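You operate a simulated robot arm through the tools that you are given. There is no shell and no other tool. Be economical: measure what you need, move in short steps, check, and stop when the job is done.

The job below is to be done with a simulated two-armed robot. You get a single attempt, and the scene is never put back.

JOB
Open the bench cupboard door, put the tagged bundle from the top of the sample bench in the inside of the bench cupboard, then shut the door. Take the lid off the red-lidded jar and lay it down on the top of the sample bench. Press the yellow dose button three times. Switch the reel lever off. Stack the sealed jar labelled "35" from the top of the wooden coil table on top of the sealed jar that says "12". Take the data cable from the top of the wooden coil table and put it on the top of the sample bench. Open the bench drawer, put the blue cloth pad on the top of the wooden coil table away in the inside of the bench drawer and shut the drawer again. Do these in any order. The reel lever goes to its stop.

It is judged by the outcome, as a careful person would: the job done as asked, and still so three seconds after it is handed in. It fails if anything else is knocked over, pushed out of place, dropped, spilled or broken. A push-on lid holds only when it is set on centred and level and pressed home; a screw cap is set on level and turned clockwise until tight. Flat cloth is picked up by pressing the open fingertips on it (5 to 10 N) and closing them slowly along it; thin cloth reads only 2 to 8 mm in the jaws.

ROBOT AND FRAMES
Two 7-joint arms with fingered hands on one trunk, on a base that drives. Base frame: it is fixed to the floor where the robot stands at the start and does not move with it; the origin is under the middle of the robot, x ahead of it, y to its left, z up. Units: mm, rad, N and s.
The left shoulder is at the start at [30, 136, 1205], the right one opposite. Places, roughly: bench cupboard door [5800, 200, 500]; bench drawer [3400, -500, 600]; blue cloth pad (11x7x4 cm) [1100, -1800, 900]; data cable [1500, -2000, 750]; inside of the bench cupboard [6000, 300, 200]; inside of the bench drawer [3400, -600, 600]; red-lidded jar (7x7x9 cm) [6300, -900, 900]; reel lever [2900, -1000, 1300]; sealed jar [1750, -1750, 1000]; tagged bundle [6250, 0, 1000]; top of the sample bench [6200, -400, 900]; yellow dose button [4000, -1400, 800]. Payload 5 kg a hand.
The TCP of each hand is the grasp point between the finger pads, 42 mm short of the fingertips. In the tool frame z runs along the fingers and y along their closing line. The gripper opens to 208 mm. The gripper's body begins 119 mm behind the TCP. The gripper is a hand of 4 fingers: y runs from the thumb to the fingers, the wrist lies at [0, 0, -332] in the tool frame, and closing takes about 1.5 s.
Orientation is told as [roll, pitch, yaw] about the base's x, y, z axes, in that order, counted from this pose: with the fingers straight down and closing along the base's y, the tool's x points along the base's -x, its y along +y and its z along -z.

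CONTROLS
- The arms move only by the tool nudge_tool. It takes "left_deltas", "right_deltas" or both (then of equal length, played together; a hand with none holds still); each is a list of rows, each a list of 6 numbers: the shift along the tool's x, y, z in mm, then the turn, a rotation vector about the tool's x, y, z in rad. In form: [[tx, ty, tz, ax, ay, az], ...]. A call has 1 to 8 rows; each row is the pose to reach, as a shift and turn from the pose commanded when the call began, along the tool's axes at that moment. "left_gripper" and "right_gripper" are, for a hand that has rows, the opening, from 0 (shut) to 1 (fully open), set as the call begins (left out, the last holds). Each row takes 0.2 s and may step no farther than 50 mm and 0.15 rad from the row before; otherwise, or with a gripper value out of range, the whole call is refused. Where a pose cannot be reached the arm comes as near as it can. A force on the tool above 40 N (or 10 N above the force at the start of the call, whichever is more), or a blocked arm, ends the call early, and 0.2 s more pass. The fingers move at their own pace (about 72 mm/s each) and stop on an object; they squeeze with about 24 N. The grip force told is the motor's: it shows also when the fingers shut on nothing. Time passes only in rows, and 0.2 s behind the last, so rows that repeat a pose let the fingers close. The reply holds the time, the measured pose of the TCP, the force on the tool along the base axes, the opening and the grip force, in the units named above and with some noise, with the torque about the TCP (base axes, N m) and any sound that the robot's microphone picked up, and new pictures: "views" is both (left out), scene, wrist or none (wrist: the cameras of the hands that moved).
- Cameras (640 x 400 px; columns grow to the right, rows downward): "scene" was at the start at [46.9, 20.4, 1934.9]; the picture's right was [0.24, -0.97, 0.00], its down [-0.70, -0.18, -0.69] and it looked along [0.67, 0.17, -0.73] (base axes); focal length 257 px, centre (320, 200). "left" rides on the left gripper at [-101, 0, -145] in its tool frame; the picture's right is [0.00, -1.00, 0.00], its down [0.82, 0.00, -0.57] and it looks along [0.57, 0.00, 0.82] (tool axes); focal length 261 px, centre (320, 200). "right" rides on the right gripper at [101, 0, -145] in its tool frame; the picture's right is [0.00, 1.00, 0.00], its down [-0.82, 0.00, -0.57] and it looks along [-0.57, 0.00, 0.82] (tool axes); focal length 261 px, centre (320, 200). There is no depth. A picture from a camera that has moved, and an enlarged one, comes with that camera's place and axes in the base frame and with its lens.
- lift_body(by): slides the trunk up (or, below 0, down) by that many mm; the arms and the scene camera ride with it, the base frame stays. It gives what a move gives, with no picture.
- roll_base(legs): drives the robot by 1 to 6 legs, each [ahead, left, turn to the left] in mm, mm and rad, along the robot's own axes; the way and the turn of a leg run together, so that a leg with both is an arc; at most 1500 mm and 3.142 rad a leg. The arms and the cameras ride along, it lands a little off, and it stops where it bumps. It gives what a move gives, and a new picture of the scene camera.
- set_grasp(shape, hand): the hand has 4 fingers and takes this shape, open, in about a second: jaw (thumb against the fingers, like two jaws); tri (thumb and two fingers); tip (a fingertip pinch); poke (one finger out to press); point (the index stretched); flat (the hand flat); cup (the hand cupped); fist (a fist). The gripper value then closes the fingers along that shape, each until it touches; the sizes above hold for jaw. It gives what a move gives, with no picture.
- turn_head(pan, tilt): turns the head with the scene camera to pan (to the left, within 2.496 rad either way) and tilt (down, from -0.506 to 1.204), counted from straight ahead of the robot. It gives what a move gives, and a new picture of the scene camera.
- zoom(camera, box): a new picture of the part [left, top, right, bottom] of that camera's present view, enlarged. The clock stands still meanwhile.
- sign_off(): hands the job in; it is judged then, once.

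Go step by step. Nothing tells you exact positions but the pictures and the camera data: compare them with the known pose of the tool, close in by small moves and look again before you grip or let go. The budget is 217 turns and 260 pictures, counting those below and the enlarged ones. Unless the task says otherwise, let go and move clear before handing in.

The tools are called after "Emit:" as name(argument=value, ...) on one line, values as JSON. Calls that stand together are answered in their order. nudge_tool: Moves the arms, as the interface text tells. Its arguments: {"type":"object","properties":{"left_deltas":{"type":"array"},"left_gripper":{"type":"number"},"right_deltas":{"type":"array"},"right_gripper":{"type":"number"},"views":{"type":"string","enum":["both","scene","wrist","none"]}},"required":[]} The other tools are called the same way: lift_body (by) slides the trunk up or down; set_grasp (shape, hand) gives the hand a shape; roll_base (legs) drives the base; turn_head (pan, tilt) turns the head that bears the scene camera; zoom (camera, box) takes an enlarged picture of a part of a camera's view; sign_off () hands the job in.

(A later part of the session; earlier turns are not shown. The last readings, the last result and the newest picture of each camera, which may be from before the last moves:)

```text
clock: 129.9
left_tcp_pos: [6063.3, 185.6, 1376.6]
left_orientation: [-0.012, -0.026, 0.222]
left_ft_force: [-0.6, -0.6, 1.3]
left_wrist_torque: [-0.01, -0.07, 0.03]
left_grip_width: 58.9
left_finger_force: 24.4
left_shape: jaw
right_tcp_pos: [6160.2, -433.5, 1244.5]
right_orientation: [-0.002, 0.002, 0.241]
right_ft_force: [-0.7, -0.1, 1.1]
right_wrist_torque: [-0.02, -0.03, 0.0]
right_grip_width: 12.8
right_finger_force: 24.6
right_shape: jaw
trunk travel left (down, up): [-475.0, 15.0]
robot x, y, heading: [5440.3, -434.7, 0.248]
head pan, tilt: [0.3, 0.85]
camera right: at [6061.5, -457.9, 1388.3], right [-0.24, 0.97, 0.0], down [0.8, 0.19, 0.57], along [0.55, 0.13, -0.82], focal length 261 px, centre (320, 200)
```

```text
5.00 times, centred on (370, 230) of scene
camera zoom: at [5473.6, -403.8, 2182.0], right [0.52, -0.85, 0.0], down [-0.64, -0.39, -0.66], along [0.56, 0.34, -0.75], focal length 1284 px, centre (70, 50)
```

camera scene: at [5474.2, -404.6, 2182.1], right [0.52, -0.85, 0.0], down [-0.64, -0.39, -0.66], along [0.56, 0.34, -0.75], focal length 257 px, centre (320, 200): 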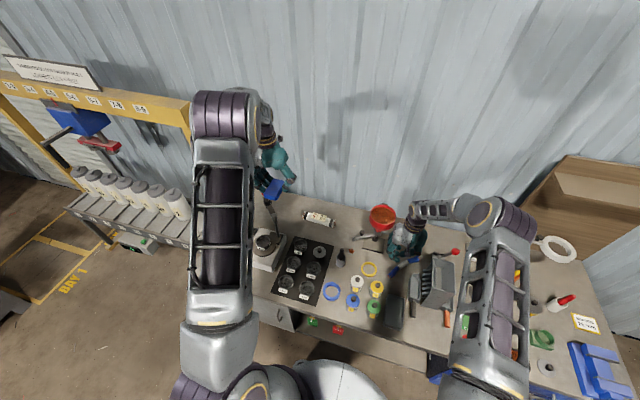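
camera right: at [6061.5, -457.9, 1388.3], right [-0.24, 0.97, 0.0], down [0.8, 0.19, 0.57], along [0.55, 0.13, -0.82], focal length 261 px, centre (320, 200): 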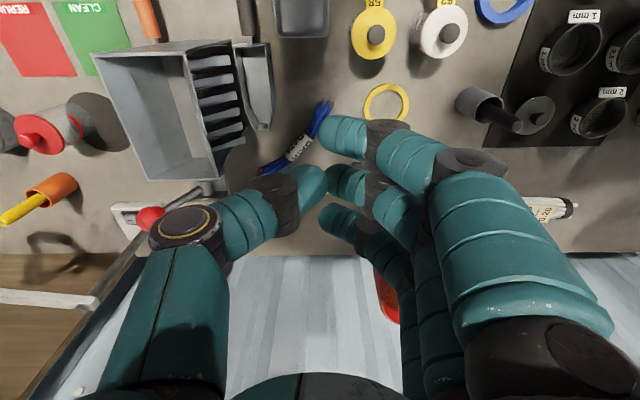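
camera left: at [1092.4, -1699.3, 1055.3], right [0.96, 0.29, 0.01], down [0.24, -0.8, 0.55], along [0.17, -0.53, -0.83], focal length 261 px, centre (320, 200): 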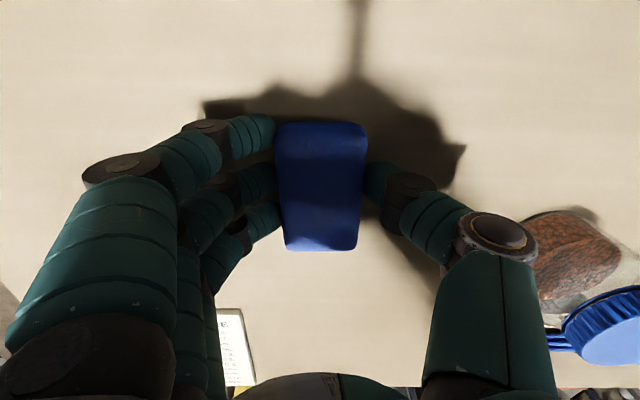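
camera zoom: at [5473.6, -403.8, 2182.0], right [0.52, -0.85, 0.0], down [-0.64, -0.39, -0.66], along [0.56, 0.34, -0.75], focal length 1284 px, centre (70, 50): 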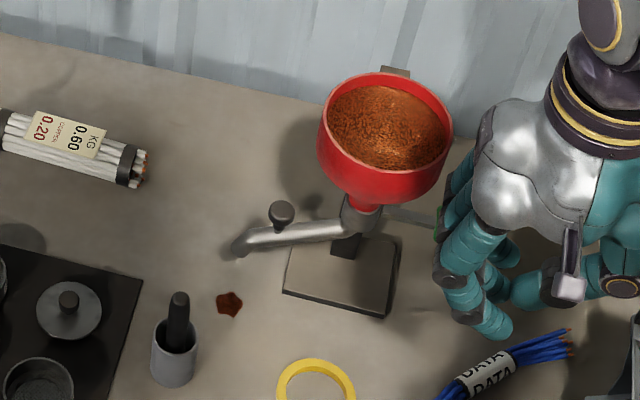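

A fleck of hopper material lies under the spout, and it isn't growing; the cable rests on the bench top. Next I retract the right hand and head around the partition end to the drawer with the pad.

Emit:
nudge_tool(right_deltas=[[20, 0, -40, 0, 0, 0], [40, 0, -80, 0, 0, 0], [70, 0, -120, 0, 0, 0], [120, 0, -130, 0, 0, 0], [170, 0, -130, 0, 0, 0], [220, 0, -130, 0, 0, 0], [260, 0, -130, 0, 0, 0]], right_gripper=0.5, views="none")

Emit:
roll_base(legs=[[-80, 0, 0], [0, 0, 1.57]])

Emit:
turn_head(pan=0.9, tilt=0.6)

```text
refused: row 4 steps farther than a row can; nothing moved
```

```text
clock: 134.9
left_tcp_pos: [4717.8, 149.8, 1375.9]
left_orientation: [-0.013, -0.026, 1.824]
left_ft_force: [-0.3, -0.3, 0.1]
left_wrist_torque: [0.03, 0.0, 0.01]
left_grip_width: 58.9
left_finger_force: 24.2
left_shape: jaw
right_tcp_pos: [5334.4, 264.0, 1243.5]
right_orientation: [-0.002, 0.004, 1.845]
right_ft_force: [0.7, 0.4, 0.0]
right_wrist_torque: [0.0, -0.01, 0.0]
right_grip_width: 13.0
right_finger_force: 24.3
right_shape: jaw
trunk travel left (down, up): [-475.0, 15.0]
robot x, y, heading: [5361.6, -457.2, 1.854]
head pan, tilt: [0.3, 0.85]
camera scene: at [5325.7, -419.4, 2182.0], right [0.84, 0.55, 0.0], down [0.41, -0.63, -0.66], along [-0.36, 0.55, -0.75], focal length 257 px, centre (320, 200)
```

scene: 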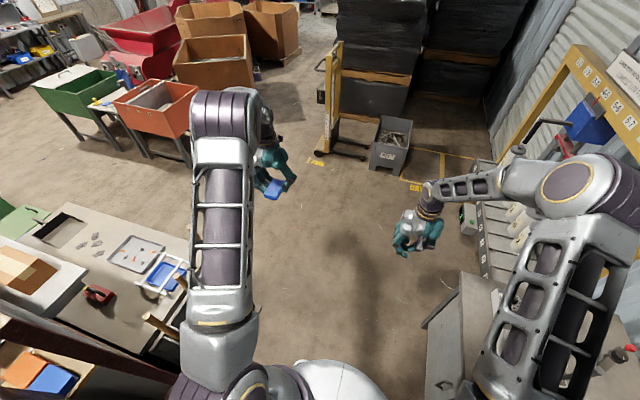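

```text
clock: 135.9
left_tcp_pos: [4718.3, 149.6, 1375.2]
left_orientation: [-0.012, -0.026, 1.824]
left_ft_force: [0.1, 0.2, -0.2]
left_wrist_torque: [0.01, 0.02, -0.03]
left_grip_width: 58.8
left_finger_force: 24.3
left_shape: jaw
right_tcp_pos: [5334.9, 264.5, 1242.8]
right_orientation: [-0.001, 0.002, 1.846]
right_ft_force: [1.1, -0.8, -1.0]
right_wrist_torque: [-0.06, 0.01, 0.0]
right_grip_width: 12.7
right_finger_force: 23.4
right_shape: jaw
trunk travel left (down, up): [-475.0, 15.0]
robot x, y, heading: [5363.2, -459.2, 1.848]
head pan, tilt: [0.901, 0.6]
camera scene: at [5287.1, -450.8, 2202.9], right [0.38, 0.92, 0.0], down [0.52, -0.22, -0.82], along [-0.76, 0.32, -0.57], focal length 257 px, centre (320, 200)
```

scene: 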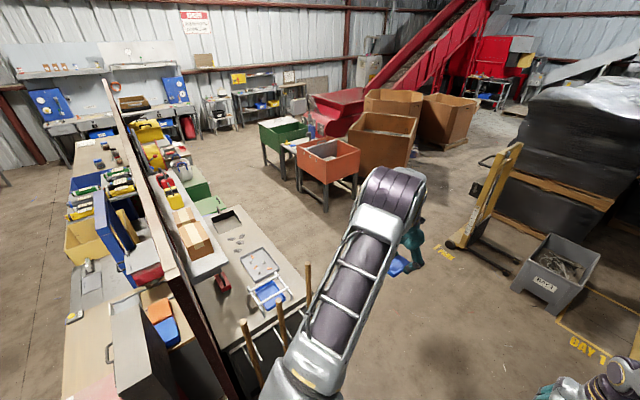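

Turned toward the open floor. I'll drive around to face the drawer bench, staying in clear space.

Emit:
roll_base(legs=[[700, 0, 0], [899, 647, 0], [0, 0, 3.1], [150, -900, 0]])

Emit:
turn_head(pan=0.0, tilt=0.7)

```text
clock: 156.6
left_tcp_pos: [4066.3, -71.4, 1375.6]
left_orientation: [-0.01, -0.027, -1.396]
left_ft_force: [0.2, -0.2, 0.0]
left_wrist_torque: [-0.01, 0.01, 0.01]
left_grip_width: 58.2
left_finger_force: 23.8
left_shape: jaw
right_tcp_pos: [3442.7, -136.5, 1242.8]
right_orientation: [-0.002, 0.004, -1.377]
right_ft_force: [-0.3, -0.4, 1.1]
right_wrist_torque: [0.05, 0.01, 0.04]
right_grip_width: 12.8
right_finger_force: 23.5
right_shape: jaw
trunk travel left (down, up): [-475.0, 15.0]
robot x, y, heading: [3474.6, 586.9, -1.379]
head pan, tilt: [0.901, 0.6]
camera scene: at [3545.0, 574.1, 2202.9], right [-0.45, -0.89, 0.0], down [-0.5, 0.26, -0.82], along [0.73, -0.38, -0.57], focal length 257 px, centre (320, 200)
```

scene: 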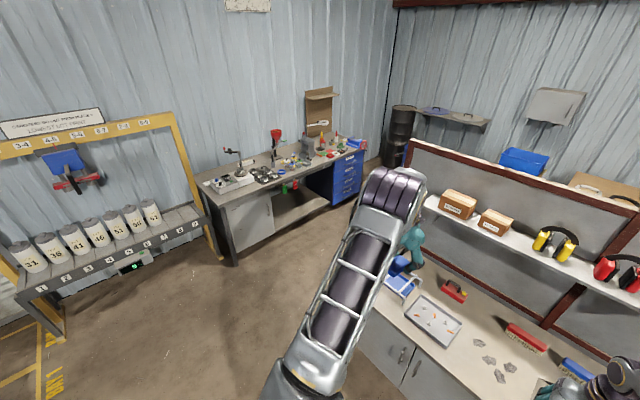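

```text
clock: 157.8
left_tcp_pos: [4068.1, -71.9, 1375.8]
left_orientation: [-0.011, -0.026, -1.397]
left_ft_force: [0.3, 0.1, 0.1]
left_wrist_torque: [-0.02, 0.02, -0.02]
left_grip_width: 58.1
left_finger_force: 23.6
left_shape: jaw
right_tcp_pos: [3442.1, -137.0, 1243.0]
right_orientation: [-0.002, 0.003, -1.377]
right_ft_force: [-1.3, -0.1, -1.2]
right_wrist_torque: [0.01, -0.03, -0.02]
right_grip_width: 12.8
right_finger_force: 23.8
right_shape: jaw
trunk travel left (down, up): [-475.0, 15.0]
robot x, y, heading: [3476.9, 582.1, -1.375]
head pan, tilt: [0.0, 0.7]
camera scene: at [3482.8, 530.9, 2194.2], right [-0.98, -0.2, 0.0], down [-0.13, 0.63, -0.76], along [0.15, -0.75, -0.64], focal length 257 px, centre (320, 200)
```

scene: 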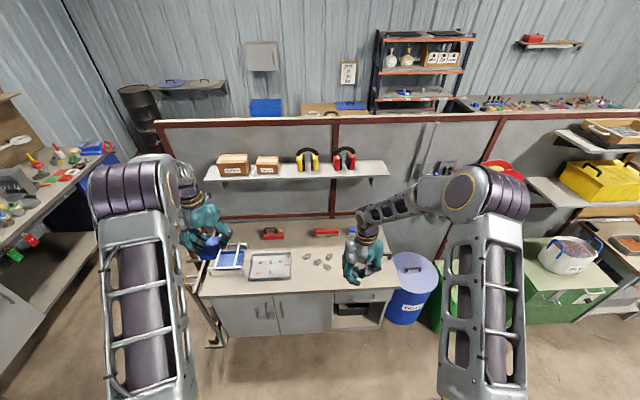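

The drawer is at the bench's right part. Zooming on it.

Emit:
zoom(camera="scene", box=[190, 220, 430, 360])

```text
2.67 times, centred on (310, 290) of scene
camera zoom: at [3482.8, 530.9, 2194.2], right [-0.98, -0.2, 0.0], down [-0.13, 0.63, -0.76], along [0.15, -0.75, -0.64], focal length 685 px, centre (347, -40)
```

zoom: 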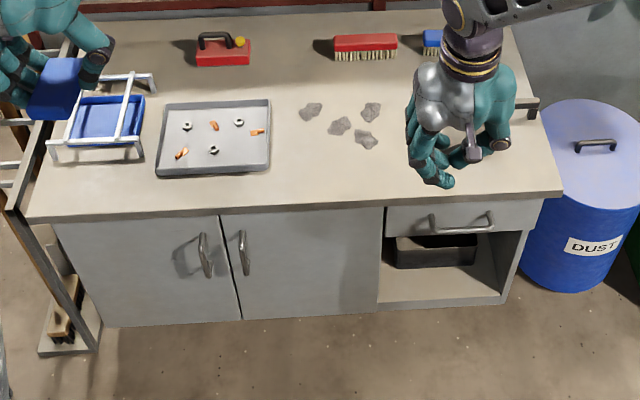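

The handle is a horizontal bar near (3380,-317,741). I'll align with the bench, and swing the right hand to point forward.

Emit:
roll_base(legs=[[0, -60, 0.064]])

Emit:
nudge_tool(right_deltas=[[0, 0, 0, 0, -0.15, 0], [0, 0, 0, 0, -0.3, 0], [0, 0, 0, 0, -0.45, 0], [0, 0, 0, 0, -0.6, 0], [0, 0, 0, 0, -0.75, 0], [0, 0, 0, 0, -0.9, 0], [0, 0, 0, 0, -1.05, 0], [0, 0, 0, 0, -1.2, 0]], views="none")

Emit:
nudge_tool(right_deltas=[[0, 0, 0, 0, -0.12, 0], [0, 0, 0, 0, -0.24, 0], [0, 0, 0, 0, -0.37, 0]], views="scene")

```text
clock: 158.8
left_tcp_pos: [4053.5, -44.2, 1374.8]
left_orientation: [-0.014, -0.026, -1.331]
left_ft_force: [0.9, 1.0, -1.1]
left_wrist_torque: [-0.04, 0.11, 0.0]
left_grip_width: 58.5
left_finger_force: 23.6
left_shape: jaw
right_tcp_pos: [3433.9, -151.4, 1244.2]
right_orientation: [-0.004, 0.002, -1.312]
right_ft_force: [0.3, -0.6, 0.7]
right_wrist_torque: [-0.05, 0.14, 0.02]
right_grip_width: 12.8
right_finger_force: 24.1
right_shape: jaw
trunk travel left (down, up): [-475.0, 15.0]
robot x, y, heading: [3415.4, 572.8, -1.313]
head pan, tilt: [0.0, 0.7]
camera scene: at [3433.1, 519.8, 2194.2], right [-0.97, -0.26, 0.0], down [-0.17, 0.62, -0.76], along [0.2, -0.74, -0.64], focal length 257 px, centre (320, 200)
```

scene: 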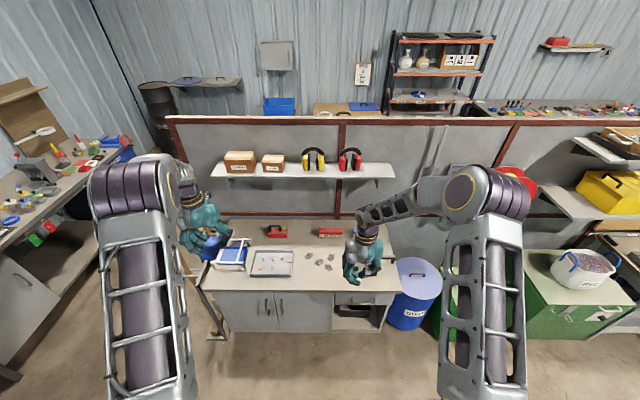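

```text
clock: 160.6
left_tcp_pos: [4052.9, -45.8, 1374.7]
left_orientation: [-0.014, -0.026, -1.332]
left_ft_force: [0.6, 0.7, -0.4]
left_wrist_torque: [-0.02, 0.08, -0.02]
left_grip_width: 58.5
left_finger_force: 23.9
left_shape: jaw
right_tcp_pos: [3434.1, -150.4, 1243.9]
right_orientation: [-0.01, -1.199, -1.304]
right_ft_force: [-0.3, -0.4, -0.9]
right_wrist_torque: [0.04, 0.04, -0.09]
right_grip_width: 12.5
right_finger_force: 23.9
right_shape: jaw
trunk travel left (down, up): [-475.0, 15.0]
robot x, y, heading: [3415.0, 568.9, -1.309]
head pan, tilt: [0.0, 0.7]
```

```text
clock: 161.4
left_tcp_pos: [4049.8, -47.0, 1375.4]
left_orientation: [-0.012, -0.026, -1.333]
left_ft_force: [-1.0, 0.5, 0.2]
left_wrist_torque: [0.06, -0.02, -0.01]
left_grip_width: 58.3
left_finger_force: 23.8
left_shape: jaw
right_tcp_pos: [3431.9, -150.4, 1243.2]
right_orientation: [-0.479, -1.568, -0.836]
right_ft_force: [-0.4, -0.4, -0.1]
right_wrist_torque: [0.02, 0.0, 0.02]
right_grip_width: 12.7
right_finger_force: 24.1
right_shape: jaw
trunk travel left (down, up): [-475.0, 15.0]
robot x, y, heading: [3416.7, 570.8, -1.307]
head pan, tilt: [0.0, 0.7]
camera scene: at [3428.1, 517.5, 2194.2], right [-0.97, -0.26, 0.0], down [-0.17, 0.62, -0.76], along [0.2, -0.74, -0.64], focal length 257 px, centre (320, 200)
```

scene: 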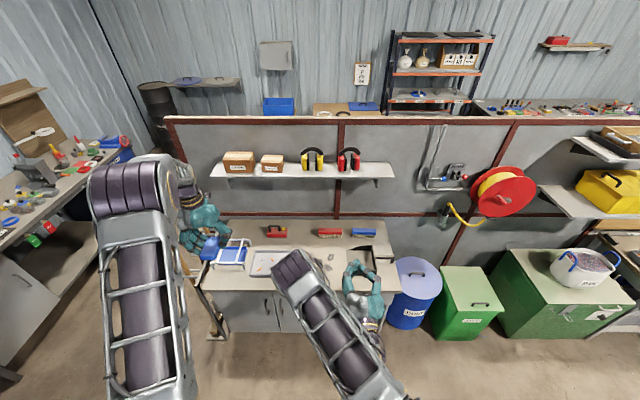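

Tool now points forward. Rolling the hand so it closes vertically.

Emit:
nudge_tool(right_deltas=[[0, 0, 0, 0, 0, -0.15], [0, 0, 0, 0, 0, -0.3], [0, 0, 0, 0, 0, -0.45], [0, 0, 0, 0, 0, -0.6], [0, 0, 0, 0, 0, -0.75], [0, 0, 0, 0, 0, -0.9], [0, 0, 0, 0, 0, -1.05], [0, 0, 0, 0, 0, -1.2]], views="none")

Emit:
nudge_tool(right_deltas=[[0, 0, 0, 0, 0, -0.12], [0, 0, 0, 0, 0, -0.24], [0, 0, 0, 0, 0, -0.37]], right_gripper=0.3, views="both")

```text
clock: 163.2
left_tcp_pos: [4051.1, -45.1, 1375.5]
left_orientation: [-0.012, -0.025, -1.332]
left_ft_force: [-0.4, -0.4, -0.5]
left_wrist_torque: [-0.01, 0.03, 0.02]
left_grip_width: 58.3
left_finger_force: 23.8
left_shape: jaw
right_tcp_pos: [3431.3, -151.3, 1243.0]
right_orientation: [-1.567, -0.366, 0.257]
right_ft_force: [0.0, 0.1, 0.6]
right_wrist_torque: [0.04, 0.0, 0.0]
right_grip_width: 12.7
right_finger_force: 24.4
right_shape: jaw
trunk travel left (down, up): [-475.0, 15.0]
robot x, y, heading: [3415.4, 570.8, -1.307]
head pan, tilt: [0.0, 0.7]
```

```text
clock: 164.0
left_tcp_pos: [4050.8, -44.4, 1375.2]
left_orientation: [-0.012, -0.027, -1.332]
left_ft_force: [-0.8, -0.3, -0.7]
left_wrist_torque: [0.03, -0.01, 0.04]
left_grip_width: 58.2
left_finger_force: 24.4
left_shape: jaw
right_tcp_pos: [3431.4, -149.8, 1243.3]
right_orientation: [-1.568, 0.003, 0.258]
right_ft_force: [0.0, 0.0, 0.1]
right_wrist_torque: [0.0, 0.0, 0.01]
right_grip_width: 61.7
right_finger_force: 0.1
right_shape: jaw
trunk travel left (down, up): [-475.0, 15.0]
robot x, y, heading: [3412.3, 573.7, -1.31]
head pan, tilt: [0.0, 0.7]
camera scene: at [3429.2, 518.4, 2194.2], right [-0.97, -0.26, 0.0], down [-0.17, 0.62, -0.76], along [0.2, -0.74, -0.64], focal length 257 px, centre (320, 200)
camera right: at [3297.8, -37.5, 1242.8], right [0.0, 0.0, -1.0], down [0.65, 0.76, 0.0], along [0.76, -0.65, 0.0], focal length 261 px, centre (320, 200)
```

scene: 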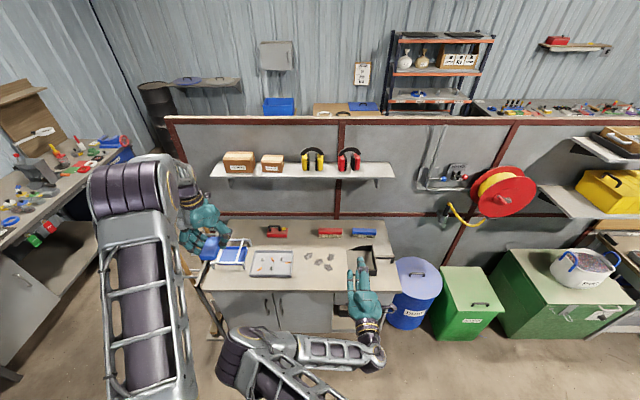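
right: 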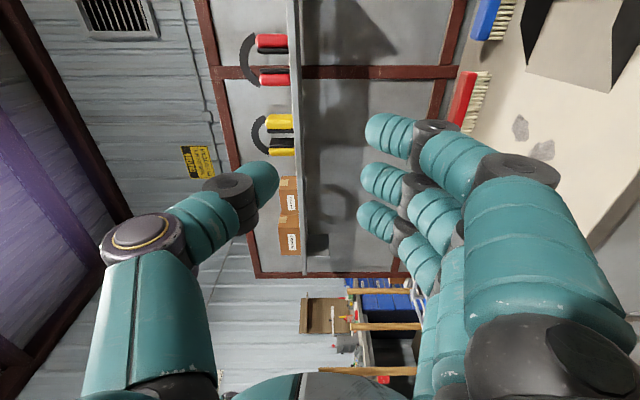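

The hand is oriented as wanted. Lowering the trunk to drawer height and checking.

Emit:
lift_body(by=-350)

Emit:
nudge_tool(right_deltas=[[0, 50, 0, 0, 0, 0], [0, 100, 0, 0, 0, 0], [0, 100, 0, 0, 0, 0]], views="both")

Emit:
zoom(camera="scene", box=[280, 230, 460, 360])

```text
clock: 167.4
left_tcp_pos: [4049.9, -43.7, 1025.8]
left_orientation: [-0.012, -0.027, -1.331]
left_ft_force: [-1.6, 0.1, -0.7]
left_wrist_torque: [-0.01, 0.01, 0.06]
left_grip_width: 58.2
left_finger_force: 23.4
left_shape: jaw
right_tcp_pos: [3432.6, -150.3, 894.1]
right_orientation: [-1.566, 0.001, 0.257]
right_ft_force: [0.3, 0.1, 0.1]
right_wrist_torque: [0.01, 0.03, 0.01]
right_grip_width: 61.9
right_finger_force: 0.1
right_shape: jaw
trunk travel left (down, up): [-125.0, 365.0]
robot x, y, heading: [3417.6, 570.9, -1.306]
head pan, tilt: [0.0, 0.7]
```

```text
clock: 168.2
left_tcp_pos: [4050.0, -43.9, 1026.3]
left_orientation: [-0.013, -0.025, -1.332]
left_ft_force: [-0.1, 0.4, -0.5]
left_wrist_torque: [-0.07, 0.02, 0.01]
left_grip_width: 58.2
left_finger_force: 23.9
left_shape: jaw
right_tcp_pos: [3431.4, -148.9, 793.1]
right_orientation: [-1.568, 0.003, 0.259]
right_ft_force: [0.2, 0.2, -0.5]
right_wrist_torque: [0.01, -0.02, -0.01]
right_grip_width: 62.4
right_finger_force: 0.0
right_shape: jaw
trunk travel left (down, up): [-125.0, 365.0]
robot x, y, heading: [3410.6, 569.5, -1.307]
head pan, tilt: [0.0, 0.7]
camera scene: at [3429.4, 519.1, 1844.3], right [-0.97, -0.26, 0.0], down [-0.17, 0.62, -0.76], along [0.2, -0.74, -0.64], focal length 257 px, centre (320, 200)
camera right: at [3296.8, -36.2, 792.2], right [0.0, 0.0, -1.0], down [0.65, 0.76, 0.0], along [0.76, -0.65, 0.0], focal length 261 px, centre (320, 200)
```

scene: 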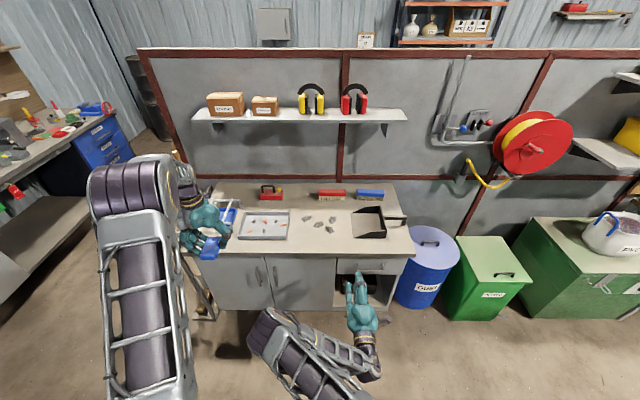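
right: 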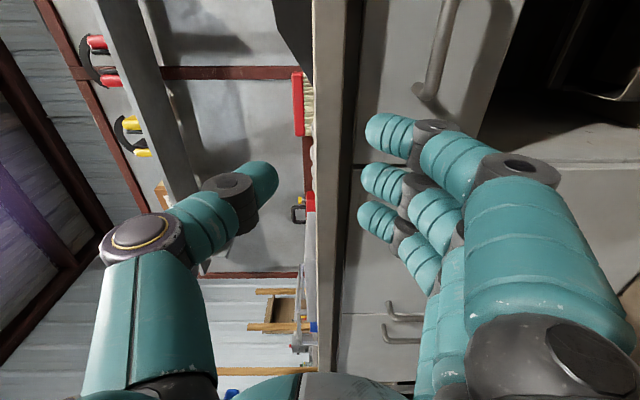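

```text
3.08 times, centred on (370, 295) of scene
camera zoom: at [3429.4, 519.1, 1844.3], right [-0.97, -0.26, 0.0], down [-0.17, 0.62, -0.76], along [0.2, -0.74, -0.64], focal length 790 px, centre (166, -92)
```

zoom: 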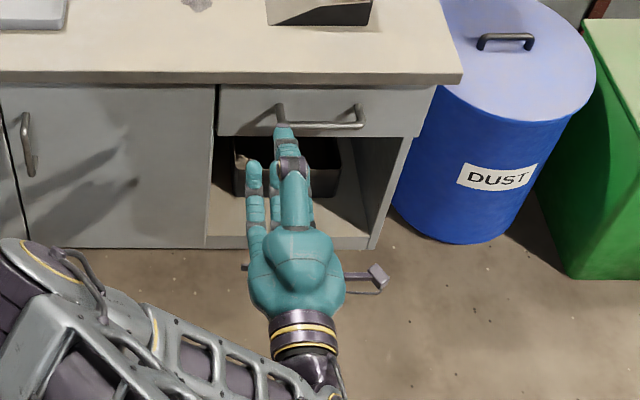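

The bar looks to be at z≈670, centre (3379,-334). Moving the hand in front of it for a closer look.

Emit:
nudge_tool(right_deltas=[[30, 35, 0, 0, 0, 0], [60, 70, 20, 0, 0, 0], [85, 105, 40, 0, 0, 0], [98, 123, 60, 0, 0, 0], [98, 123, 83, 0, 0, 0], [98, 123, 83, 0, 0, 0]], right_gripper=0.4, views="wrist")

Emit:
zoom(camera="scene", box=[320, 230, 440, 330])

```text
refused: row 2 steps farther than a row can; nothing moved
```

```text
4.00 times, centred on (380, 280) of scene
camera zoom: at [3429.4, 519.1, 1844.3], right [-0.97, -0.26, 0.0], down [-0.17, 0.62, -0.76], along [0.2, -0.74, -0.64], focal length 1027 px, centre (80, -120)
```

zoom: 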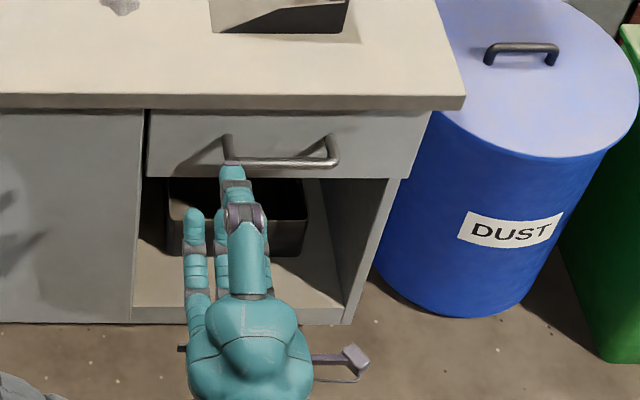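

Emit:
nudge_tool(right_deltas=[[25, 30, 0, 0, 0, 0], [50, 60, 15, 0, 0, 0], [70, 92, 30, 0, 0, 0], [85, 115, 50, 0, 0, 0], [98, 123, 83, 0, 0, 0], [98, 123, 83, 0, 0, 0]], right_gripper=0.4, views="wrist")

Emit:
zoom(camera="scene", box=[320, 230, 440, 330])

```text
clock: 169.6
left_tcp_pos: [4051.8, -45.3, 1025.1]
left_orientation: [-0.013, -0.024, -1.332]
left_ft_force: [-0.2, 0.3, -0.1]
left_wrist_torque: [-0.01, 0.01, -0.04]
left_grip_width: 58.5
left_finger_force: 23.7
left_shape: jaw
right_tcp_pos: [3357.0, -255.2, 668.6]
right_orientation: [-1.568, 0.002, 0.259]
right_ft_force: [-0.4, 0.1, -0.2]
right_wrist_torque: [0.01, -0.01, 0.01]
right_grip_width: 82.6
right_finger_force: 0.0
right_shape: jaw
trunk travel left (down, up): [-125.0, 365.0]
robot x, y, heading: [3419.8, 571.8, -1.31]
head pan, tilt: [0.0, 0.7]
camera right: at [3222.2, -141.6, 668.9], right [0.0, 0.0, -1.0], down [0.65, 0.76, 0.0], along [0.76, -0.65, 0.0], focal length 261 px, centre (320, 200)
```

right: 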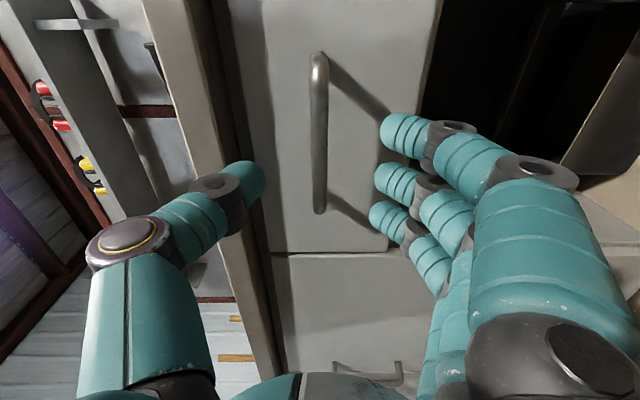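

```text
4.00 times, centred on (380, 280) of scene
camera zoom: at [3429.1, 519.0, 1844.3], right [-0.97, -0.26, 0.0], down [-0.17, 0.62, -0.76], along [0.2, -0.74, -0.64], focal length 1027 px, centre (80, -120)
```

zoom: 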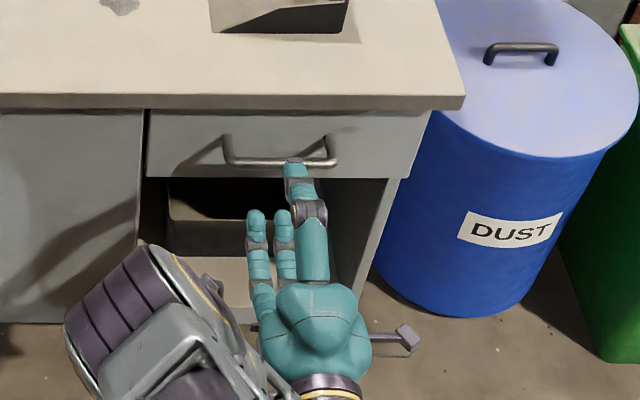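

The bar is centred vertically and laterally, about 84 mm ahead. Advancing 60 mm and closing.

Emit:
nudge_tool(right_deltas=[[0, 0, 30, 0, 0, 0], [0, 0, 50, 0, 0, 0], [0, 0, 60, 0, 0, 0], [0, 0, 60, 0, 0, 0]], views="wrist")

Emit:
nudge_tool(right_deltas=[[0, 0, 0, 0, 0, 0], [0, 0, 0, 0, 0, 0], [0, 0, 0, 0, 0, 0], [0, 0, 0, 0, 0, 0], [0, 0, 0, 0, 0, 0], [0, 0, 0, 0, 0, 0]], right_gripper=0.0, views="wrist")

```text
clock: 170.6
left_tcp_pos: [4052.8, -44.4, 1025.5]
left_orientation: [-0.01, -0.025, -1.332]
left_ft_force: [1.4, -0.3, -1.3]
left_wrist_torque: [0.0, 0.01, 0.01]
left_grip_width: 58.4
left_finger_force: 23.3
left_shape: jaw
right_tcp_pos: [3373.9, -312.1, 670.0]
right_orientation: [-1.566, 0.0, 0.258]
right_ft_force: [-0.3, -0.1, 0.1]
right_wrist_torque: [0.01, 0.01, 0.06]
right_grip_width: 82.5
right_finger_force: 0.1
right_shape: jaw
trunk travel left (down, up): [-125.0, 365.0]
robot x, y, heading: [3420.5, 569.9, -1.305]
head pan, tilt: [0.0, 0.7]
camera right: at [3238.8, -198.8, 669.0], right [0.0, 0.0, -1.0], down [0.65, 0.76, 0.01], along [0.76, -0.65, 0.0], focal length 261 px, centre (320, 200)
```

right: 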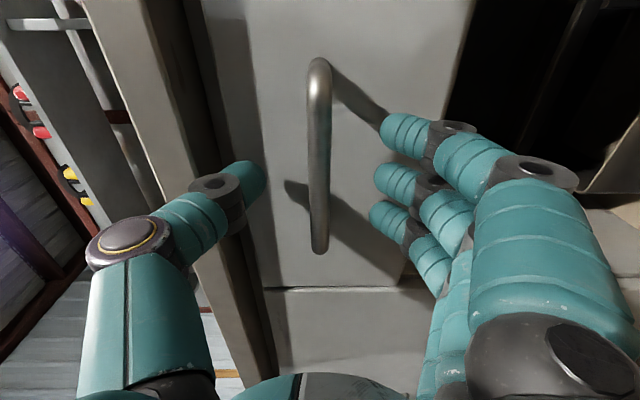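

```text
clock: 172.0
left_tcp_pos: [4050.6, -45.4, 1024.8]
left_orientation: [-0.011, -0.027, -1.33]
left_ft_force: [0.1, 0.5, -0.3]
left_wrist_torque: [0.02, 0.01, 0.0]
left_grip_width: 58.0
left_finger_force: 24.5
left_shape: jaw
right_tcp_pos: [3373.1, -312.6, 670.2]
right_orientation: [-1.568, 0.001, 0.259]
right_ft_force: [0.3, -2.4, 0.2]
right_wrist_torque: [0.01, 0.02, 0.02]
right_grip_width: 6.7
right_finger_force: 24.1
right_shape: jaw
trunk travel left (down, up): [-125.0, 365.0]
robot x, y, heading: [3416.5, 574.1, -1.303]
head pan, tilt: [0.0, 0.7]
camera right: at [3238.9, -198.9, 669.0], right [0.0, 0.0, -1.0], down [0.65, 0.76, 0.01], along [0.76, -0.65, 0.0], focal length 261 px, centre (320, 200)
```

right: 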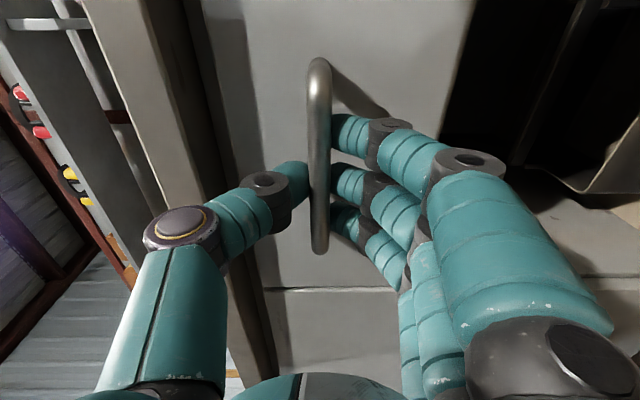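

Gripped. Pulling the drawer by driving backward.

Emit:
roll_base(legs=[[-260, 0, 0]])

Emit:
zoom(camera="scene", box=[280, 220, 460, 350])

```text
clock: 173.9
left_tcp_pos: [3986.6, 209.2, 1026.6]
left_orientation: [-0.014, -0.028, -1.329]
left_ft_force: [-0.2, 0.4, 1.0]
left_wrist_torque: [-0.12, -0.03, -0.01]
left_grip_width: 58.2
left_finger_force: 24.6
left_shape: jaw
right_tcp_pos: [3310.1, -62.4, 671.1]
right_orientation: [-1.568, 0.001, 0.263]
right_ft_force: [-1.1, -2.7, 4.8]
right_wrist_torque: [-0.07, -0.01, -0.02]
right_grip_width: 4.4
right_finger_force: 24.1
right_shape: jaw
trunk travel left (down, up): [-125.0, 365.0]
robot x, y, heading: [3350.6, 823.6, -1.307]
head pan, tilt: [0.0, 0.7]
camera scene: at [3361.1, 770.9, 1844.4], right [-0.96, -0.26, 0.0], down [-0.17, 0.62, -0.77], along [0.2, -0.74, -0.64], focal length 257 px, centre (320, 200)
```

scene: 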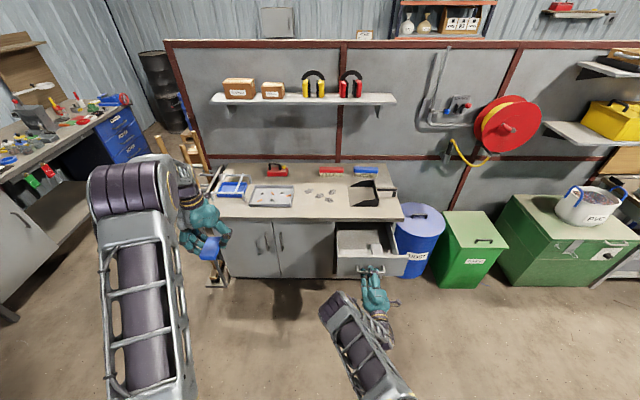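

```text
3.08 times, centred on (370, 285) of scene
camera zoom: at [3361.1, 770.9, 1844.4], right [-0.96, -0.26, 0.0], down [-0.17, 0.62, -0.77], along [0.2, -0.74, -0.64], focal length 790 px, centre (166, -62)
```

zoom: 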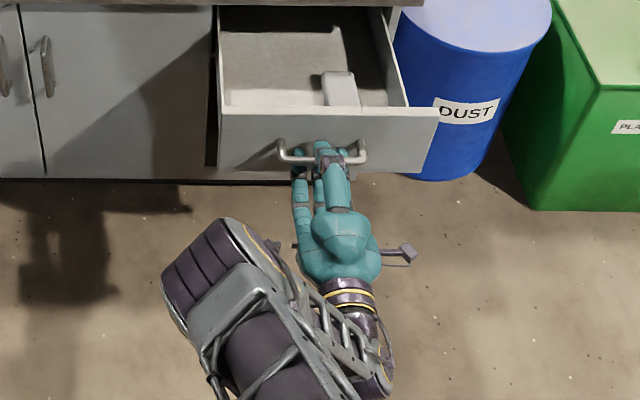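

Drawer is open with a grey object inside at right; there's room on the left. Releasing the handle and drawing the right hand back and up.

Emit:
nudge_tool(right_deltas=[[0, 0, 0, 0, 0, 0], [0, 0, 0, 0, 0, 0], [0, 0, 0, 0, 0, 0], [0, 0, -40, 0, 0, 0], [0, 0, -85, 0, 0, 0], [0, 0, -130, 0, 0, 0], [0, 0, -150, 0, 0, 0]], right_gripper=0.45, views="none")

Emit:
nudge_tool(right_deltas=[[0, -48, 0, 0, 0, 0], [0, -96, 0, 0, 0, 0], [0, -144, 0, 0, 0, 0], [0, -192, 0, 0, 0, 0], [0, -240, 0, 0, 0, 0], [0, -288, 0, 0, 0, 0], [0, -330, 0, 0, 0, 0]], views="none")

Emit:
roll_base(legs=[[210, 0, 0]])

```text
clock: 175.5
left_tcp_pos: [3985.0, 207.4, 1026.7]
left_orientation: [-0.013, -0.026, -1.329]
left_ft_force: [0.7, 0.3, -0.3]
left_wrist_torque: [-0.01, 0.02, 0.0]
left_grip_width: 58.5
left_finger_force: 24.3
left_shape: jaw
right_tcp_pos: [3271.7, 82.0, 672.2]
right_orientation: [-1.569, 0.0, 0.264]
right_ft_force: [-0.1, -0.1, -0.3]
right_wrist_torque: [0.01, -0.01, -0.03]
right_grip_width: 93.0
right_finger_force: 0.2
right_shape: jaw
trunk travel left (down, up): [-125.0, 365.0]
robot x, y, heading: [3347.1, 823.0, -1.301]
head pan, tilt: [0.0, 0.7]
```

```text
clock: 177.1
left_tcp_pos: [3985.1, 209.2, 1027.1]
left_orientation: [-0.012, -0.026, -1.329]
left_ft_force: [-0.8, 0.7, -0.2]
left_wrist_torque: [-0.06, 0.03, 0.0]
left_grip_width: 58.5
left_finger_force: 24.0
left_shape: jaw
right_tcp_pos: [3272.5, 80.6, 1002.9]
right_orientation: [-1.566, 0.0, 0.262]
right_ft_force: [0.4, 0.1, 0.1]
right_wrist_torque: [0.02, 0.01, 0.0]
right_grip_width: 93.2
right_finger_force: 0.1
right_shape: jaw
trunk travel left (down, up): [-125.0, 365.0]
robot x, y, heading: [3347.2, 821.7, -1.308]
head pan, tilt: [0.0, 0.7]
```

```text
clock: 178.7
left_tcp_pos: [4040.9, 3.7, 1024.0]
left_orientation: [-0.012, -0.025, -1.329]
left_ft_force: [0.2, -1.9, -1.7]
left_wrist_torque: [0.17, 0.04, 0.0]
left_grip_width: 58.7
left_finger_force: 24.6
left_shape: jaw
right_tcp_pos: [3326.7, -123.4, 1002.3]
right_orientation: [-1.566, 0.002, 0.261]
right_ft_force: [0.5, -0.9, -0.6]
right_wrist_torque: [-0.09, -0.04, -0.05]
right_grip_width: 93.4
right_finger_force: 0.0
right_shape: jaw
trunk travel left (down, up): [-125.0, 365.0]
robot x, y, heading: [3405.6, 622.3, -1.313]
head pan, tilt: [0.0, 0.7]
camera scene: at [3417.2, 565.0, 1844.1], right [-0.97, -0.26, 0.0], down [-0.17, 0.62, -0.76], along [0.2, -0.74, -0.65], focal length 257 px, centre (320, 200)
```

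scene: 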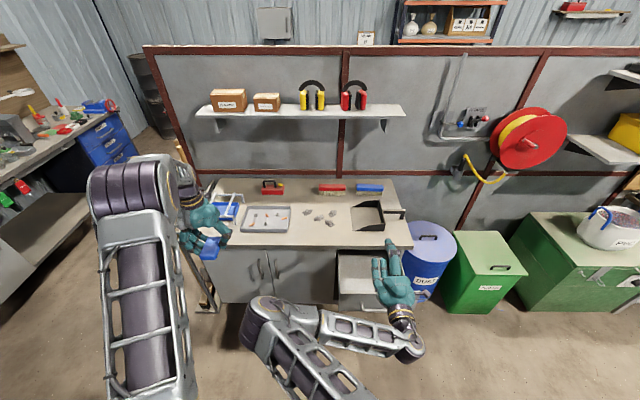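

I'll strafe right so the left hand can reach over the drawer.

Emit:
roll_base(legs=[[0, -380, 0]])

Emit:
zoom(camera="scene", box=[160, 220, 340, 350])

```text
clock: 181.2
left_tcp_pos: [3663.0, -98.3, 1025.6]
left_orientation: [-0.014, -0.026, -1.336]
left_ft_force: [-0.9, -0.4, 0.1]
left_wrist_torque: [0.06, -0.16, 0.0]
left_grip_width: 58.3
left_finger_force: 23.8
left_shape: jaw
right_tcp_pos: [2949.6, -221.4, 1001.9]
right_orientation: [-1.568, -0.001, 0.254]
right_ft_force: [-0.1, 0.1, 0.2]
right_wrist_torque: [-0.05, 0.0, 0.09]
right_grip_width: 93.1
right_finger_force: 0.0
right_shape: jaw
trunk travel left (down, up): [-125.0, 365.0]
robot x, y, heading: [3034.9, 521.1, -1.312]
head pan, tilt: [0.0, 0.7]
camera scene: at [3042.8, 467.5, 1844.3], right [-0.97, -0.25, 0.0], down [-0.16, 0.62, -0.76], along [0.2, -0.74, -0.64], focal length 257 px, centre (320, 200)
```

scene: 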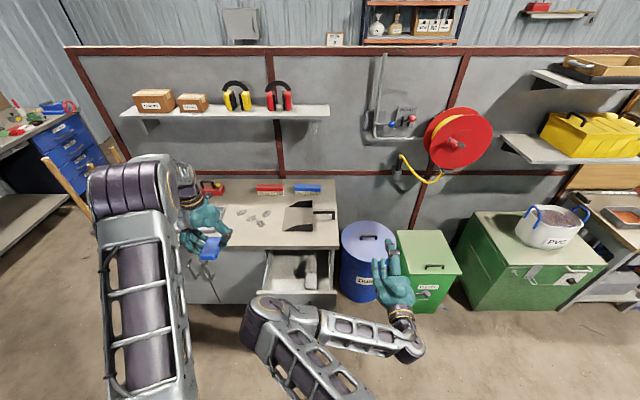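

```text
3.08 times, centred on (250, 285) of scene
camera zoom: at [3042.8, 467.5, 1844.3], right [-0.97, -0.25, 0.0], down [-0.16, 0.62, -0.76], along [0.2, -0.74, -0.64], focal length 790 px, centre (535, -62)
```

zoom: 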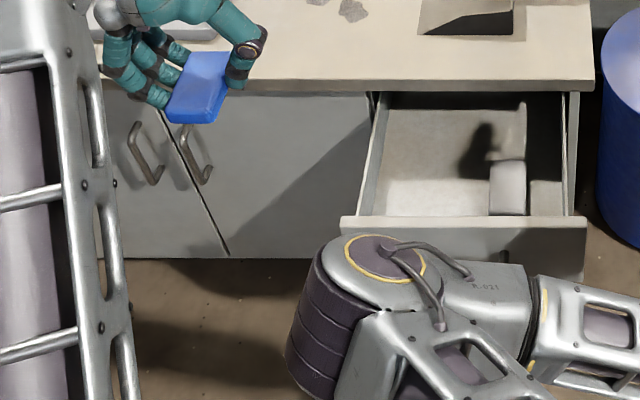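

Moving the left hand with the pad over the drawer's free left part.

Emit:
nudge_tool(left_deltas=[[-10, -45, 0, 0, 0, 0], [-20, -90, 0, 0, 0, 0], [-30, -135, 0, 0, 0, 0], [-42, -180, 0, 0, 0, 0], [-54, -226, 0, 0, 0, 0], [-63, -271, 0, 0, 0, 0], [-63, -271, 0, 0, 0, 0]], views="both")

```text
clock: 182.8
left_tcp_pos: [3412.6, -221.0, 1030.6]
left_orientation: [-0.012, -0.027, -1.336]
left_ft_force: [-0.5, 0.8, -0.5]
left_wrist_torque: [-0.04, 0.05, 0.0]
left_grip_width: 58.5
left_finger_force: 24.3
left_shape: jaw
right_tcp_pos: [2949.5, -220.9, 1002.5]
right_orientation: [-1.571, 0.002, 0.255]
right_ft_force: [0.5, 0.6, -1.2]
right_wrist_torque: [0.02, 0.01, -0.04]
right_grip_width: 93.4
right_finger_force: 0.0
right_shape: jaw
trunk travel left (down, up): [-125.0, 365.0]
robot x, y, heading: [3031.9, 520.9, -1.312]
head pan, tilt: [0.0, 0.7]
camera scene: at [3045.1, 467.9, 1844.2], right [-0.97, -0.26, 0.0], down [-0.16, 0.62, -0.76], along [0.2, -0.74, -0.64], focal length 257 px, centre (320, 200)
camera left: at [3438.1, -313.7, 1178.6], right [-0.97, -0.24, 0.01], down [-0.19, 0.81, 0.55], along [-0.14, 0.53, -0.83], focal length 261 px, centre (320, 200)
```

scene: 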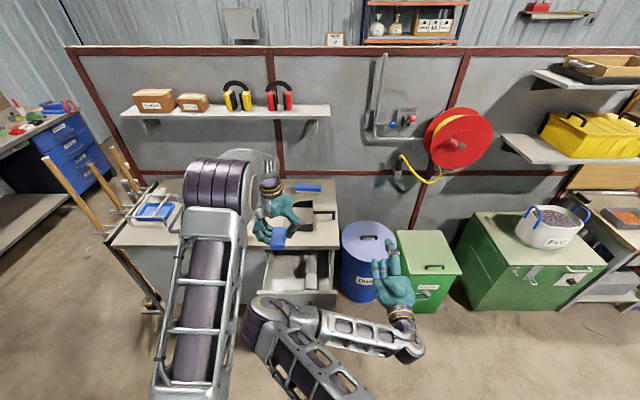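
left: 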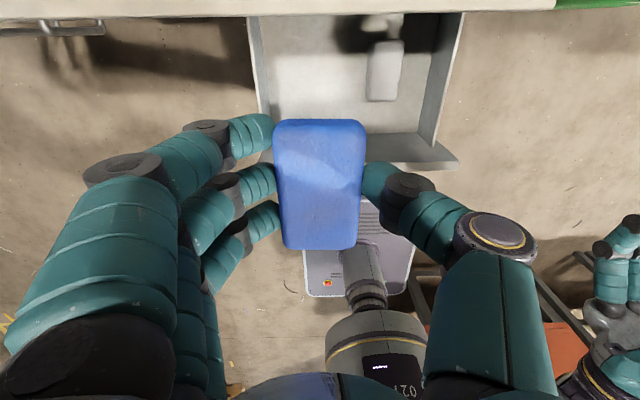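

The pad is positioned above the free area. Lowering it.

Emit:
nudge_tool(left_deltas=[[3, 0, 45, 0, 0, 0], [4, 0, 92, 0, 0, 0], [5, 0, 140, 0, 0, 0], [6, 0, 188, 0, 0, 0], [7, 0, 236, 0, 0, 0], [8, 0, 280, 0, 0, 0], [9, 0, 310, 0, 0, 0], [9, 0, 310, 0, 0, 0]], views="wrist")

Emit:
zoom(camera="scene", box=[220, 200, 360, 310])

```text
clock: 184.6
left_tcp_pos: [3410.3, -223.3, 717.3]
left_orientation: [-0.012, -0.027, -1.335]
left_ft_force: [-0.4, 0.7, -1.0]
left_wrist_torque: [-0.03, -0.05, -0.01]
left_grip_width: 58.6
left_finger_force: 24.2
left_shape: jaw
right_tcp_pos: [2950.2, -220.1, 1002.6]
right_orientation: [-1.569, 0.0, 0.255]
right_ft_force: [-0.5, 0.4, 0.2]
right_wrist_torque: [-0.02, -0.01, -0.02]
right_grip_width: 93.5
right_finger_force: 0.1
right_shape: jaw
trunk travel left (down, up): [-125.0, 365.0]
robot x, y, heading: [3031.6, 520.5, -1.31]
head pan, tilt: [0.0, 0.7]
camera left: at [3435.7, -315.9, 867.5], right [-0.97, -0.24, 0.01], down [-0.19, 0.81, 0.55], along [-0.14, 0.53, -0.84], focal length 261 px, centre (320, 200)
```

left: 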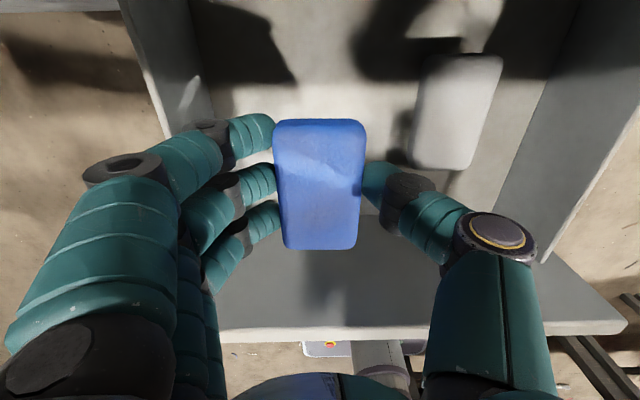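

```text
3.64 times, centred on (290, 255) of scene
camera zoom: at [3043.9, 468.2, 1844.4], right [-0.97, -0.26, 0.0], down [-0.16, 0.62, -0.77], along [0.2, -0.74, -0.64], focal length 934 px, centre (429, 0)
```

zoom: 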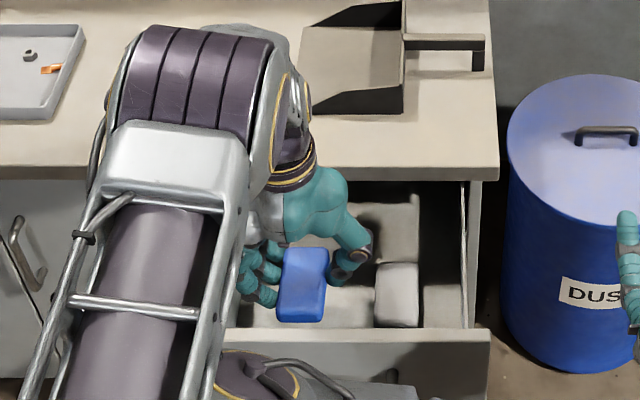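

Continuing down gently until contact.

Emit:
nudge_tool(left_deltas=[[0, 0, 15, 0, 0, 0], [0, 0, 28, 0, 0, 0], [0, 0, 36, 0, 0, 0], [0, 0, 42, 0, 0, 0], [0, 0, 46, 0, 0, 0], [0, 0, 50, 0, 0, 0]], views="wrist")

```text
clock: 185.9
left_tcp_pos: [3410.4, -224.2, 669.6]
left_orientation: [-0.012, -0.026, -1.336]
left_ft_force: [-0.4, -0.5, -0.1]
left_wrist_torque: [0.03, 0.02, 0.01]
left_grip_width: 58.1
left_finger_force: 23.7
left_shape: jaw
right_tcp_pos: [2950.0, -220.8, 1002.8]
right_orientation: [-1.57, -0.001, 0.257]
right_ft_force: [0.2, -0.2, 0.3]
right_wrist_torque: [-0.03, -0.01, 0.0]
right_grip_width: 93.3
right_finger_force: 0.1
right_shape: jaw
trunk travel left (down, up): [-125.0, 365.0]
robot x, y, heading: [3030.2, 520.9, -1.312]
head pan, tilt: [0.0, 0.7]
camera left: at [3435.6, -317.6, 818.9], right [-0.97, -0.24, 0.01], down [-0.19, 0.81, 0.55], along [-0.14, 0.53, -0.83], focal length 261 px, centre (320, 200)
```

left: 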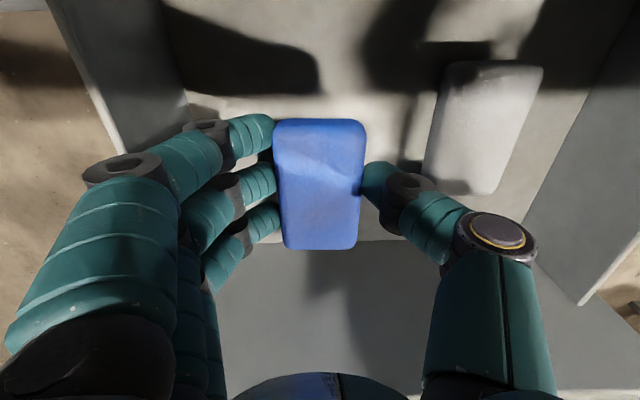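

Emit:
nudge_tool(left_deltas=[[0, 0, 8, 0, 0, 0], [0, 0, 14, 0, 0, 0], [0, 0, 20, 0, 0, 0], [0, 0, 25, 0, 0, 0], [0, 0, 30, 0, 0, 0]], views="wrist")

```text
clock: 187.2
left_tcp_pos: [3410.9, -231.0, 651.9]
left_orientation: [-0.015, -0.042, -1.337]
left_ft_force: [-3.0, 16.6, 35.1]
left_wrist_torque: [-6.0, -1.35, 0.16]
left_grip_width: 58.4
left_finger_force: 23.9
left_shape: jaw
right_tcp_pos: [2946.4, -215.8, 998.7]
right_orientation: [-1.562, 0.008, 0.256]
right_ft_force: [-0.3, -0.6, 0.4]
right_wrist_torque: [0.0, -0.02, -0.01]
right_grip_width: 93.5
right_finger_force: 0.1
right_shape: jaw
trunk travel left (down, up): [-125.0, 365.0]
robot x, y, heading: [3033.6, 523.2, -1.311]
head pan, tilt: [0.0, 0.7]
camera left: at [3435.0, -322.2, 803.0], right [-0.97, -0.24, 0.01], down [-0.19, 0.82, 0.54], along [-0.14, 0.52, -0.84], focal length 261 px, centre (320, 200)
```

left: 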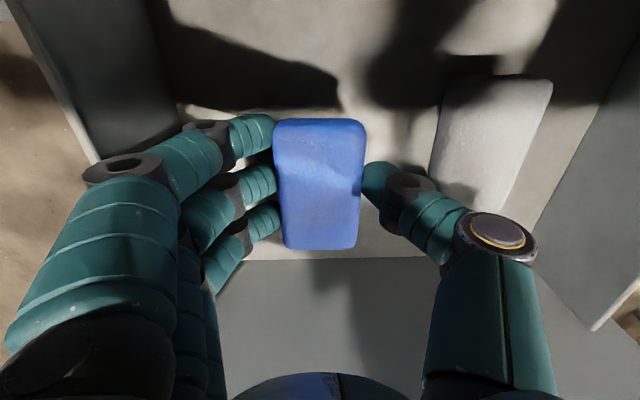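

The hand's camera housing seems to touch the bench's front edge. Raising slightly, moving back 28 mm, and lowering again.

Emit:
nudge_tool(left_deltas=[[0, 0, -12, 0, 0, 0], [15, 0, -15, 0, 0.015, 0], [30, 0, -15, 0, 0.015, 0], [30, 0, -15, 0, 0.015, 0]], views="none")

Emit:
nudge_tool(left_deltas=[[0, 0, 10, 0, 0, 0], [0, 0, 17, 0, 0, 0], [0, 0, 22, 0, 0, 0], [0, 0, 27, 0, 0, 0], [0, 0, 32, 0, 0, 0]], views="wrist")

```text
clock: 188.2
left_tcp_pos: [3404.2, -193.7, 654.4]
left_orientation: [-0.013, -0.01, -1.335]
left_ft_force: [0.6, -0.8, -0.7]
left_wrist_torque: [0.01, 0.01, 0.0]
left_grip_width: 58.3
left_finger_force: 23.7
left_shape: jaw
right_tcp_pos: [2949.7, -220.8, 1002.6]
right_orientation: [-1.569, -0.001, 0.255]
right_ft_force: [-0.4, 0.4, -0.4]
right_wrist_torque: [-0.01, -0.02, -0.01]
right_grip_width: 93.4
right_finger_force: 0.1
right_shape: jaw
trunk travel left (down, up): [-125.0, 365.0]
robot x, y, heading: [3033.6, 521.8, -1.309]
head pan, tilt: [0.0, 0.7]
```

```text
clock: 189.4
left_tcp_pos: [3404.3, -204.5, 634.1]
left_orientation: [-0.013, -0.027, -1.337]
left_ft_force: [1.0, 0.9, 23.0]
left_wrist_torque: [0.31, -0.34, -0.03]
left_grip_width: 60.0
left_finger_force: 24.0
left_shape: jaw
right_tcp_pos: [2948.8, -219.3, 999.1]
right_orientation: [-1.563, 0.006, 0.258]
right_ft_force: [-1.0, -0.5, -1.0]
right_wrist_torque: [-0.01, -0.02, 0.0]
right_grip_width: 93.4
right_finger_force: 0.0
right_shape: jaw
trunk travel left (down, up): [-125.0, 365.0]
robot x, y, heading: [3033.2, 520.4, -1.315]
head pan, tilt: [0.0, 0.7]
stopped in row 5 (left hand): the force on the tool passed its limit at 42 N (the readings are from after the stop); the commanded pose is now the measured one
camera left: at [3430.2, -297.6, 783.7], right [-0.97, -0.24, 0.01], down [-0.19, 0.81, 0.55], along [-0.14, 0.53, -0.84], focal length 261 px, centre (320, 200)
```

left: 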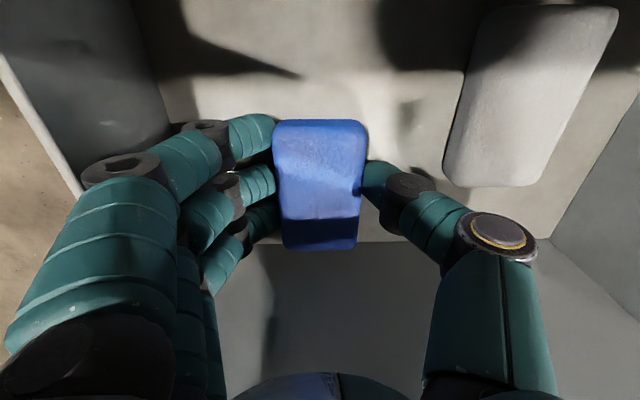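

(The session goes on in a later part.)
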